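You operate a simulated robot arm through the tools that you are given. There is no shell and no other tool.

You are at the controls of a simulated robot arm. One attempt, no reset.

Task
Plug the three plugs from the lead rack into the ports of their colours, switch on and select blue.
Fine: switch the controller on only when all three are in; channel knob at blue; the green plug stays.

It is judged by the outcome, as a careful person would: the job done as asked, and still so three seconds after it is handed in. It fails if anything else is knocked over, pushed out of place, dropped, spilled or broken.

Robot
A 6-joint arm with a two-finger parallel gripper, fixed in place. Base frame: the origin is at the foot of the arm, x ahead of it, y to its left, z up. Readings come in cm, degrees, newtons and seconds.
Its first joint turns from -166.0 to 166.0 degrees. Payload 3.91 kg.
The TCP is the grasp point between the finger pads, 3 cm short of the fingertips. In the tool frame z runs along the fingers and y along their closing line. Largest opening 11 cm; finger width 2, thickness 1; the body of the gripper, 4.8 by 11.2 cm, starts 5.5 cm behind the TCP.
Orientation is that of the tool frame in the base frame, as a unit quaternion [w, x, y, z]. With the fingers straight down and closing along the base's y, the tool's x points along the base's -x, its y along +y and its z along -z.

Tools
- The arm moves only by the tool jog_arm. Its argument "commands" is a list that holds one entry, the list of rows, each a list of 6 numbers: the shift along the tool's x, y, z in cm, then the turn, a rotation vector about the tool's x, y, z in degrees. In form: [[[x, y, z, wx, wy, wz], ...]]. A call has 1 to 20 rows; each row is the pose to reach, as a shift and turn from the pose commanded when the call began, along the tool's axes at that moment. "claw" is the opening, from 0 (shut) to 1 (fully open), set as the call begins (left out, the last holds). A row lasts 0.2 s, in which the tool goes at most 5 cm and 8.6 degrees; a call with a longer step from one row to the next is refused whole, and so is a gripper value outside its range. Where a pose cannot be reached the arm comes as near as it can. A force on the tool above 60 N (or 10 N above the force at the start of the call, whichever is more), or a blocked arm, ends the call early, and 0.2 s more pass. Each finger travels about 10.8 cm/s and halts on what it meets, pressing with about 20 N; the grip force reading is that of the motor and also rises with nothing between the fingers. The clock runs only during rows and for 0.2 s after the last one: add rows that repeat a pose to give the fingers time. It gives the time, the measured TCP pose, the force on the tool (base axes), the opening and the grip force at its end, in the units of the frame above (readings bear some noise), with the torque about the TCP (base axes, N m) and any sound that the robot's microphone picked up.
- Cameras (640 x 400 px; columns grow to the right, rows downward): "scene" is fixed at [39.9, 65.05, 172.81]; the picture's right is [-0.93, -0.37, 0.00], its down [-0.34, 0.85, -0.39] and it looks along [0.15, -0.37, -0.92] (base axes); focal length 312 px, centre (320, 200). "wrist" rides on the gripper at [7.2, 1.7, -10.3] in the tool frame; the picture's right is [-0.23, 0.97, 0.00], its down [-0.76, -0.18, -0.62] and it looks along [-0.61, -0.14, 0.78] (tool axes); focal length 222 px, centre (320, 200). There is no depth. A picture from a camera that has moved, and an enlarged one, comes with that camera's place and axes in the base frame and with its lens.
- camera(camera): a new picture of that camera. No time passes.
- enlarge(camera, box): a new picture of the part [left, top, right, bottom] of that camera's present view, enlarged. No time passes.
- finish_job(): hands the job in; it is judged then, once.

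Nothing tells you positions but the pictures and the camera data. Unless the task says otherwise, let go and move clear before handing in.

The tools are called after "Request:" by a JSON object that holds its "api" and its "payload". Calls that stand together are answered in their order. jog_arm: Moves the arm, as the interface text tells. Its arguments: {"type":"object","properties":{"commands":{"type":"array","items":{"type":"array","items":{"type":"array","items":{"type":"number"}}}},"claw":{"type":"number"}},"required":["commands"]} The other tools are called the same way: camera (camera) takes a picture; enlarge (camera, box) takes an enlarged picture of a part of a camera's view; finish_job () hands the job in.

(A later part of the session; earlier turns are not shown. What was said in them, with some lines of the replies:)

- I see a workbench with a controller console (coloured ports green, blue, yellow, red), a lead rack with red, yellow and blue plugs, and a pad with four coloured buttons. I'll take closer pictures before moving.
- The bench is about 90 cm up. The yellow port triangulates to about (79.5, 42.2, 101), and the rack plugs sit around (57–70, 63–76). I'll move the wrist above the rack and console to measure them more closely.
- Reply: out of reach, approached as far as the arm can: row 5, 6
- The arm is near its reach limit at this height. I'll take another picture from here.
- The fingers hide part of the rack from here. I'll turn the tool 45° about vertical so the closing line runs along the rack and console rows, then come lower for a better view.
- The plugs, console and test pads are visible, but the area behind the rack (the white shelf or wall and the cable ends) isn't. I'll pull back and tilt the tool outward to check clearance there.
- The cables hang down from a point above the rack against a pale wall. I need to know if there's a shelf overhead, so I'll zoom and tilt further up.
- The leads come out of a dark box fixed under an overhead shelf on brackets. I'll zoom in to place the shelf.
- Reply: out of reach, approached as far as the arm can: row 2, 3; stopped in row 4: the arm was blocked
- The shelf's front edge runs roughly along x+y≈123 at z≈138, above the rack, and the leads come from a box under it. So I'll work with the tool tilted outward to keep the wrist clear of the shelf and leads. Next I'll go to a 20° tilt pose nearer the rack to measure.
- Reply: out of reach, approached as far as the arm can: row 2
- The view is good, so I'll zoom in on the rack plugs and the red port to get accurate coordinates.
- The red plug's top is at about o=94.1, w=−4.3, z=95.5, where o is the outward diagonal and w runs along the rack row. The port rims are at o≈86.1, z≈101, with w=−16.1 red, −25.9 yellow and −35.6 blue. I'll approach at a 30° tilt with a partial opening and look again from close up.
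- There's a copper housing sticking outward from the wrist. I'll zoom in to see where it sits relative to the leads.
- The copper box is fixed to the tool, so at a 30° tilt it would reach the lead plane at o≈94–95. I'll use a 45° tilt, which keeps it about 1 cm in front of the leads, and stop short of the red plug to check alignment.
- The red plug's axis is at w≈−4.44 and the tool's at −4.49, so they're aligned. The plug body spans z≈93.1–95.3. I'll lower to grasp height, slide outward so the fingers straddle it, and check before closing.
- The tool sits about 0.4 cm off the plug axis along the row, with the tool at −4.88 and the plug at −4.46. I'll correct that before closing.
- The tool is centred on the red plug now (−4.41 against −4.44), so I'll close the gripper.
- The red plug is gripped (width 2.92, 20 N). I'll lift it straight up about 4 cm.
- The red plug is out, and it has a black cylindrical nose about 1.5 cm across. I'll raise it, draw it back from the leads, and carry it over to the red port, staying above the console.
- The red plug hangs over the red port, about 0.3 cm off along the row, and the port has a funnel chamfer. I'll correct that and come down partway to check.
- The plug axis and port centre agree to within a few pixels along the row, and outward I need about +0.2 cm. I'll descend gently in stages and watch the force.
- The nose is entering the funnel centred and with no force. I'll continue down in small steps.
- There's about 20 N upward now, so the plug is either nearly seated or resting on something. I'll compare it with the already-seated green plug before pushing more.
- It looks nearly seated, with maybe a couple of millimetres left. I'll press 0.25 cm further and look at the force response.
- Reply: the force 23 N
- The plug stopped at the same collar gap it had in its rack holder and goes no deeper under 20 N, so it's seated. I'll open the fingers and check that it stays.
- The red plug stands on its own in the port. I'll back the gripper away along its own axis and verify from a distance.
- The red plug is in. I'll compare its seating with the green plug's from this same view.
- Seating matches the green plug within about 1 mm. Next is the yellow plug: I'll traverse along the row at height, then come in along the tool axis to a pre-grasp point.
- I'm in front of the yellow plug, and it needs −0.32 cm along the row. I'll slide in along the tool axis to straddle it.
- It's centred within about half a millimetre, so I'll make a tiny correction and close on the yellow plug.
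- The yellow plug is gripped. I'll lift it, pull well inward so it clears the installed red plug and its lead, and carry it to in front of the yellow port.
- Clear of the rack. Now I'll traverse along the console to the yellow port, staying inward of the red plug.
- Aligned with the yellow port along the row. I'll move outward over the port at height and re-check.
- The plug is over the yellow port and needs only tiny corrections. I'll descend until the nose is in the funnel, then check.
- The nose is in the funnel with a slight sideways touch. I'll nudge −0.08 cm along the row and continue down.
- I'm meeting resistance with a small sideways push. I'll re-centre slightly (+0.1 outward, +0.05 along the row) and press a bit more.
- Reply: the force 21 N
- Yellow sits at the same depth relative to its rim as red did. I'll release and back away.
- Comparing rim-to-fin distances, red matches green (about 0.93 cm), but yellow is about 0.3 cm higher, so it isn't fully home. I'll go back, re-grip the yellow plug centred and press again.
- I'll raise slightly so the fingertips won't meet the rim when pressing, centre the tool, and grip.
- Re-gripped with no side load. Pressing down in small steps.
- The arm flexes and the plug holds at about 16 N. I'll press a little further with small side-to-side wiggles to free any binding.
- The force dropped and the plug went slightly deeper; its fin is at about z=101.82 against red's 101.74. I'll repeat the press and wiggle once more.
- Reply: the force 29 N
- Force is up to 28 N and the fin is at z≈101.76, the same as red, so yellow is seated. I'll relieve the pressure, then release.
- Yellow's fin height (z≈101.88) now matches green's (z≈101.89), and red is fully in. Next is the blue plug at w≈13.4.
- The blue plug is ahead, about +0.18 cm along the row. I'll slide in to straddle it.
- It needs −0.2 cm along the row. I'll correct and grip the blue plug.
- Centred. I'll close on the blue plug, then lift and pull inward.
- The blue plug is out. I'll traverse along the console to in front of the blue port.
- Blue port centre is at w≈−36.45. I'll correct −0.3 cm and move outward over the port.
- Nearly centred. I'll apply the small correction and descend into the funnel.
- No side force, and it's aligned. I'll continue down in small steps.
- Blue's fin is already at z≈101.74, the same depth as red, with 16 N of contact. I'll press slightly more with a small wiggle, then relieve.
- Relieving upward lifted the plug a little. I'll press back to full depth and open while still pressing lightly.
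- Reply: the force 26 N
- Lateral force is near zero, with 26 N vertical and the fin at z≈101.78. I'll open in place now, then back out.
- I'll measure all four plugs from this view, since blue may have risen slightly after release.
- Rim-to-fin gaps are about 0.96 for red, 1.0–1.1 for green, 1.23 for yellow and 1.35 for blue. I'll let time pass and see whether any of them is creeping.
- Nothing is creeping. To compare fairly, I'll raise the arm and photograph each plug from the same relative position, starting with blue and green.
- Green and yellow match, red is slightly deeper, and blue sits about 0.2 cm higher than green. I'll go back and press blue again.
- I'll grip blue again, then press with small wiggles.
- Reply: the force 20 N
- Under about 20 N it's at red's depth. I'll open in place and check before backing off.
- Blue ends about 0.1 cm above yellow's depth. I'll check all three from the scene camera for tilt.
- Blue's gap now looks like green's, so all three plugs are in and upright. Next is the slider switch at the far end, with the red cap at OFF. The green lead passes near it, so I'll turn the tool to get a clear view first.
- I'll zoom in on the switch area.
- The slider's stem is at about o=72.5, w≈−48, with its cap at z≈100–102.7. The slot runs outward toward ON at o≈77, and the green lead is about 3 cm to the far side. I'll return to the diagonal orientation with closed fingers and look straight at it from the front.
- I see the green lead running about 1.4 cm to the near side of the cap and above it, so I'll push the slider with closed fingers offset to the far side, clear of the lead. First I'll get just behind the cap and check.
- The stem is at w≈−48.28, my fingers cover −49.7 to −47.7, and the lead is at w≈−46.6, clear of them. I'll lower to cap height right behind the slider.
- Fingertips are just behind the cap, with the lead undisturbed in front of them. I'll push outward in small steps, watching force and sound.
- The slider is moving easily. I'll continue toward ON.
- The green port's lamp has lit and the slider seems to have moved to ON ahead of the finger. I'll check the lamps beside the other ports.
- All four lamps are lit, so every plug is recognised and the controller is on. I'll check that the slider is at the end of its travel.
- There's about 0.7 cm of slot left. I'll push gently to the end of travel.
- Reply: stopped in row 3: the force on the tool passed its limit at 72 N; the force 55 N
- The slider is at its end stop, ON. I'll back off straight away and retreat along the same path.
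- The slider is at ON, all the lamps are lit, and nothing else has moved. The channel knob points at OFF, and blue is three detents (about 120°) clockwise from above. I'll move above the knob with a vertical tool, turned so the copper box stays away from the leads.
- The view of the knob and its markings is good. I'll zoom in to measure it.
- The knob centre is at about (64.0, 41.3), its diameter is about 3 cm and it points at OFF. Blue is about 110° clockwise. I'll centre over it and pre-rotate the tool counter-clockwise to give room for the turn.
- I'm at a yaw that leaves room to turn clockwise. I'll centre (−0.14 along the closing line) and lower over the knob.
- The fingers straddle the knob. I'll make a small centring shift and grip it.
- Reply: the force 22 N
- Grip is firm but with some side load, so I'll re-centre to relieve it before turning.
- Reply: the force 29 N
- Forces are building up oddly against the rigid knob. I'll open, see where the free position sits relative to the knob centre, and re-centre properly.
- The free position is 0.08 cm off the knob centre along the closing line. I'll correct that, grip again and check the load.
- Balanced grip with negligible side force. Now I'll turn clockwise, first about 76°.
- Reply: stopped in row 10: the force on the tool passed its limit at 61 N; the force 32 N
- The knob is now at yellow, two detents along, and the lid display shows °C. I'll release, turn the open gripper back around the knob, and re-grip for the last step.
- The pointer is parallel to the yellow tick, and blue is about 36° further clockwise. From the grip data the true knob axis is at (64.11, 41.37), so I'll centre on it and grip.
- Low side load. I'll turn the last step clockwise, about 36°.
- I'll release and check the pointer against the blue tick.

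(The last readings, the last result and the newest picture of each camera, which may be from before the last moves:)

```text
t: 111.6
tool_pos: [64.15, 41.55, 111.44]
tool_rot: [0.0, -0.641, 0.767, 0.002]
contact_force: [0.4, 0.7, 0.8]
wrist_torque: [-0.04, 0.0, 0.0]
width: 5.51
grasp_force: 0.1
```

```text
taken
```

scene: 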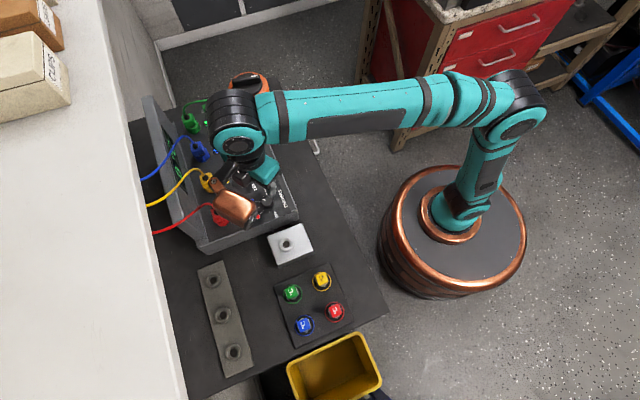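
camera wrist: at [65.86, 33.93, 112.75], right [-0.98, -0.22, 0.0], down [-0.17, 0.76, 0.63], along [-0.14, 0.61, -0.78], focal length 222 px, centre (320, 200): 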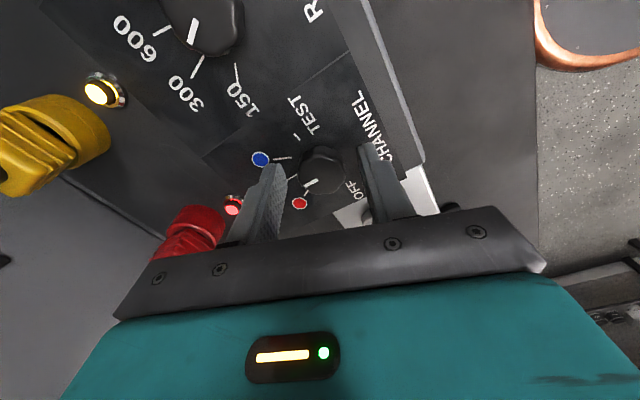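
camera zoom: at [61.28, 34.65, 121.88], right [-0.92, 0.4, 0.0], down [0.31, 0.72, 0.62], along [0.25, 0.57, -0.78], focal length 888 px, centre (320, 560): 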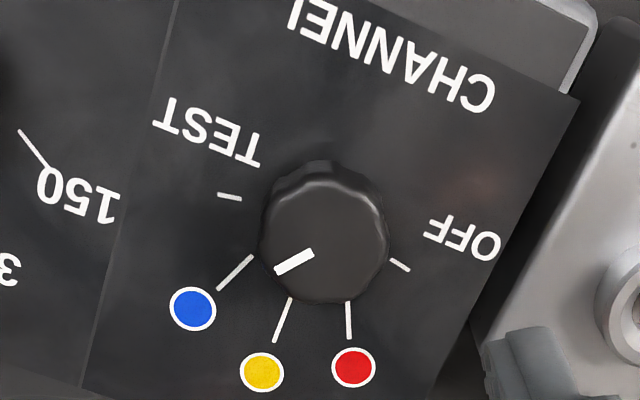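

The pointer appears to point at blue by position. I'll retreat up and inward so the scene camera can confirm.

Request:
{"api": "jog_arm", "payload": {"commands": [[[0, 0, -3, 0, 0, 0], [3.08, 2.13, -4.5, 0, 0, 0], [6.16, 4.26, -6, 0, 0, 0], [9.24, 6.39, -7, 0, 0, 0], [12.33, 8.53, -8, 0, 0, 0], [15.4, 10.6, -8, 0, 0, 0], [15.4, 10.6, -8, 0, 0, 0]]]}}

Request:
{"api": "camera", "payload": {"camera": "scene"}}

Request:
{"api": "enlarge", "payload": {"camera": "scene", "box": [225, 170, 305, 220]}}

Request:
{"api": "camera", "payload": {"camera": "wrist"}}

```text
t: 113.2
tool_pos: [51.07, 28.11, 119.42]
tool_rot: [-0.001, -0.642, 0.767, 0.003]
contact_force: [0.3, 0.0, 0.4]
wrist_torque: [0.01, -0.04, 0.02]
width: 5.52
grasp_force: 0.0
```

```text
taken
```

scene: 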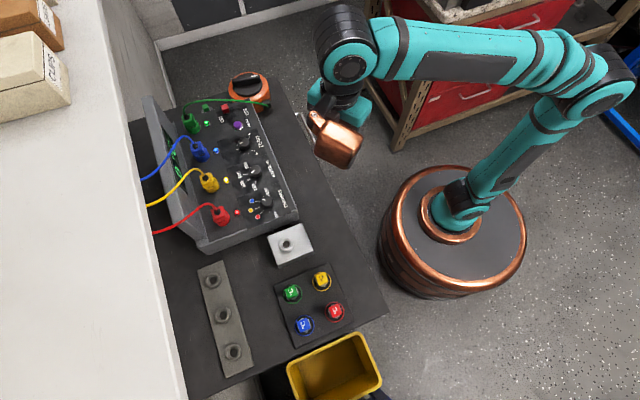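

```text
8.00 times, centred on (265, 195) of scene
camera zoom: at [39.9, 65.05, 172.81], right [-0.93, -0.37, 0.0], down [-0.34, 0.85, -0.39], along [0.15, -0.37, -0.92], focal length 2492 px, centre (760, 240)
```

zoom: 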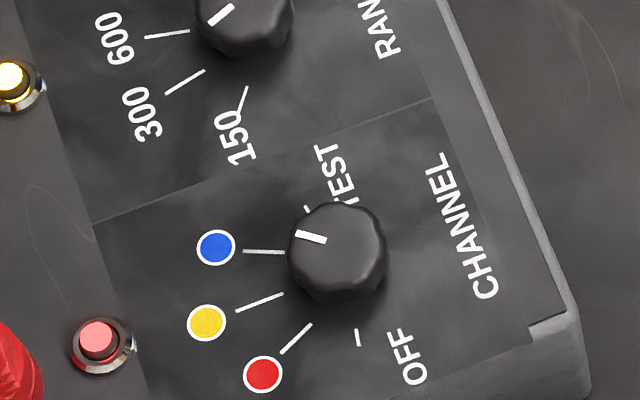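

```text
taken
camera wrist: at [48.24, 21.34, 129.91], right [-0.92, 0.4, 0.0], down [0.31, 0.72, 0.62], along [0.25, 0.57, -0.78], focal length 222 px, centre (320, 200)
```

wrist: 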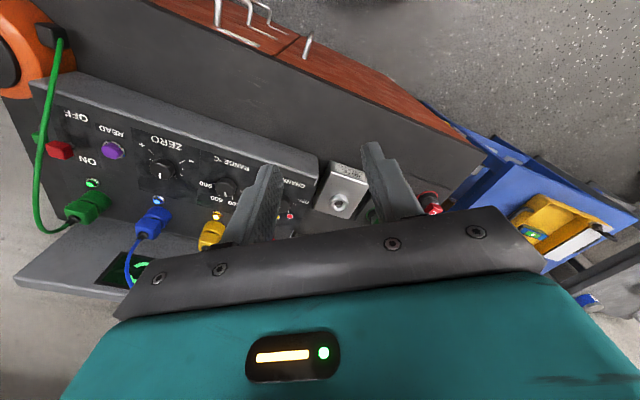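

The pointer lines up with the blue tick (pointer about −38°, tick about −37° on the panel). I'll do a final check of the display, lamps, plugs and the rest of the scene.

Request:
{"api": "enlarge", "payload": {"camera": "scene", "box": [140, 90, 240, 250]}}

Request:
{"api": "enlarge", "payload": {"camera": "wrist", "box": [20, 80, 320, 290]}}

Request:
{"api": "enlarge", "payload": {"camera": "scene", "box": [170, 85, 290, 160]}}

```text
2.50 times, centred on (190, 170) of scene
camera zoom: at [39.9, 65.05, 172.81], right [-0.93, -0.37, 0.0], down [-0.34, 0.85, -0.39], along [0.15, -0.37, -0.92], focal length 779 px, centre (645, 275)
```

zoom: 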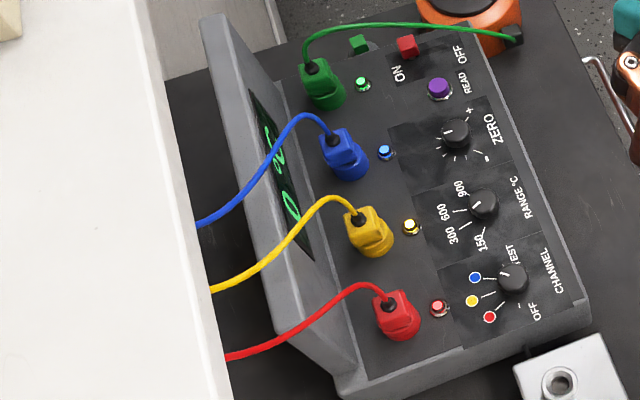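

```text
1.90 times, centred on (170, 185) of wrist
camera zoom: at [48.24, 21.34, 129.91], right [-0.92, 0.4, 0.0], down [0.31, 0.72, 0.62], along [0.25, 0.57, -0.78], focal length 423 px, centre (606, 229)
```

zoom: 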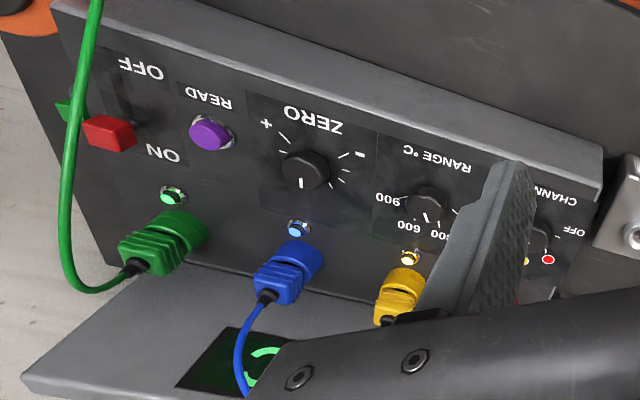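

```text
5.33 times, centred on (230, 122) of scene
camera zoom: at [39.9, 65.05, 172.81], right [-0.93, -0.37, 0.0], down [-0.34, 0.85, -0.39], along [0.15, -0.37, -0.92], focal length 1661 px, centre (800, 613)
```

zoom: 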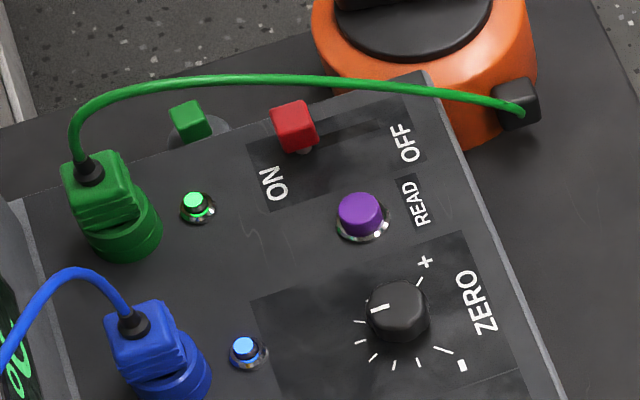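

Everything is in place: all lamps lit, slider at ON, knob at blue and the display active. I'll wait a few seconds with the arm clear to confirm it's stable.

Request:
{"api": "jog_arm", "payload": {"commands": [[[0, 0, 0, 0, 0, 0], [0, 0, 0, 0, 0, 0], [0, 0, 0, 0, 0, 0], [0, 0, 0, 0, 0, 0], [0, 0, 0, 0, 0, 0], [0, 0, 0, 0, 0, 0], [0, 0, 0, 0, 0, 0], [0, 0, 0, 0, 0, 0], [0, 0, 0, 0, 0, 0], [0, 0, 0, 0, 0, 0], [0, 0, 0, 0, 0, 0], [0, 0, 0, 0, 0, 0], [0, 0, 0, 0, 0, 0], [0, 0, 0, 0, 0, 0], [0, 0, 0, 0, 0, 0], [0, 0, 0, 0, 0, 0]]]}}

Request:
{"api": "enlarge", "payload": {"camera": "scene", "box": [150, 90, 310, 250]}}

Request:
{"api": "camera", "payload": {"camera": "scene"}}

```text
t: 116.6
tool_pos: [51.18, 28.12, 119.49]
tool_rot: [0.0, -0.642, 0.767, 0.002]
contact_force: [0.3, 0.5, -1.0]
wrist_torque: [-0.01, 0.0, -0.02]
width: 5.53
grasp_force: 0.1
```

```text
2.50 times, centred on (230, 170) of scene
camera zoom: at [39.9, 65.05, 172.81], right [-0.93, -0.37, 0.0], down [-0.34, 0.85, -0.39], along [0.15, -0.37, -0.92], focal length 779 px, centre (545, 275)
```

zoom: 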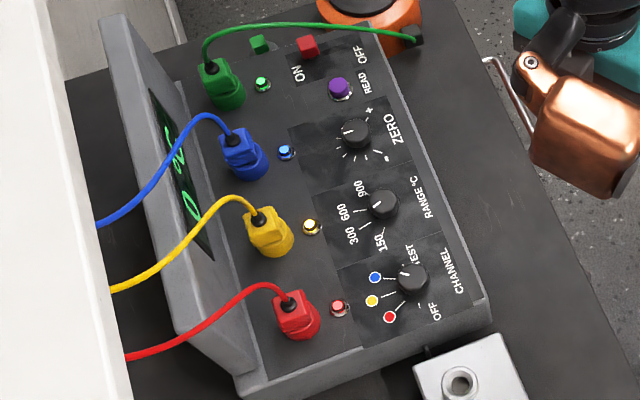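

```text
taken
```

scene: 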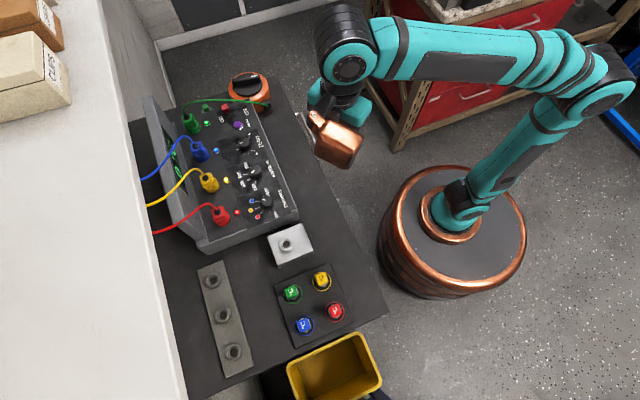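

After a three-second wait nothing has moved. All three plugs are in their ports, the green plug is untouched, every lamp is lit, the switch is ON, the knob is at blue and the arm is clear. I'm handing in the job.

Request:
{"api": "finish_job", "payload": {}}

```text
The job is handed in.
```

The job is done and handed in. The red, yellow and blue plugs are in the ports of their colours, the controller is on, and the channel knob is at blue.

- **Plugs:** after switching on, the lamps beside all four ports lit, including green. The green plug was not touched. Depths differ slightly: red sits deepest, yellow matches green, and blue measured up to about 2 mm higher than green.
- **Switch:** I moved the slider to ON only after all three plugs were in. My last push came after it had already reached its end stop, and the force on the tool peaked at 72 N before the arm stopped. The console did not shift.
- **Knob:** I turned it from OFF to blue in two grips. The pointer lines up with the blue tick to within about a degree.

I waited about three seconds with the arm clear before handing in, and nothing had moved.
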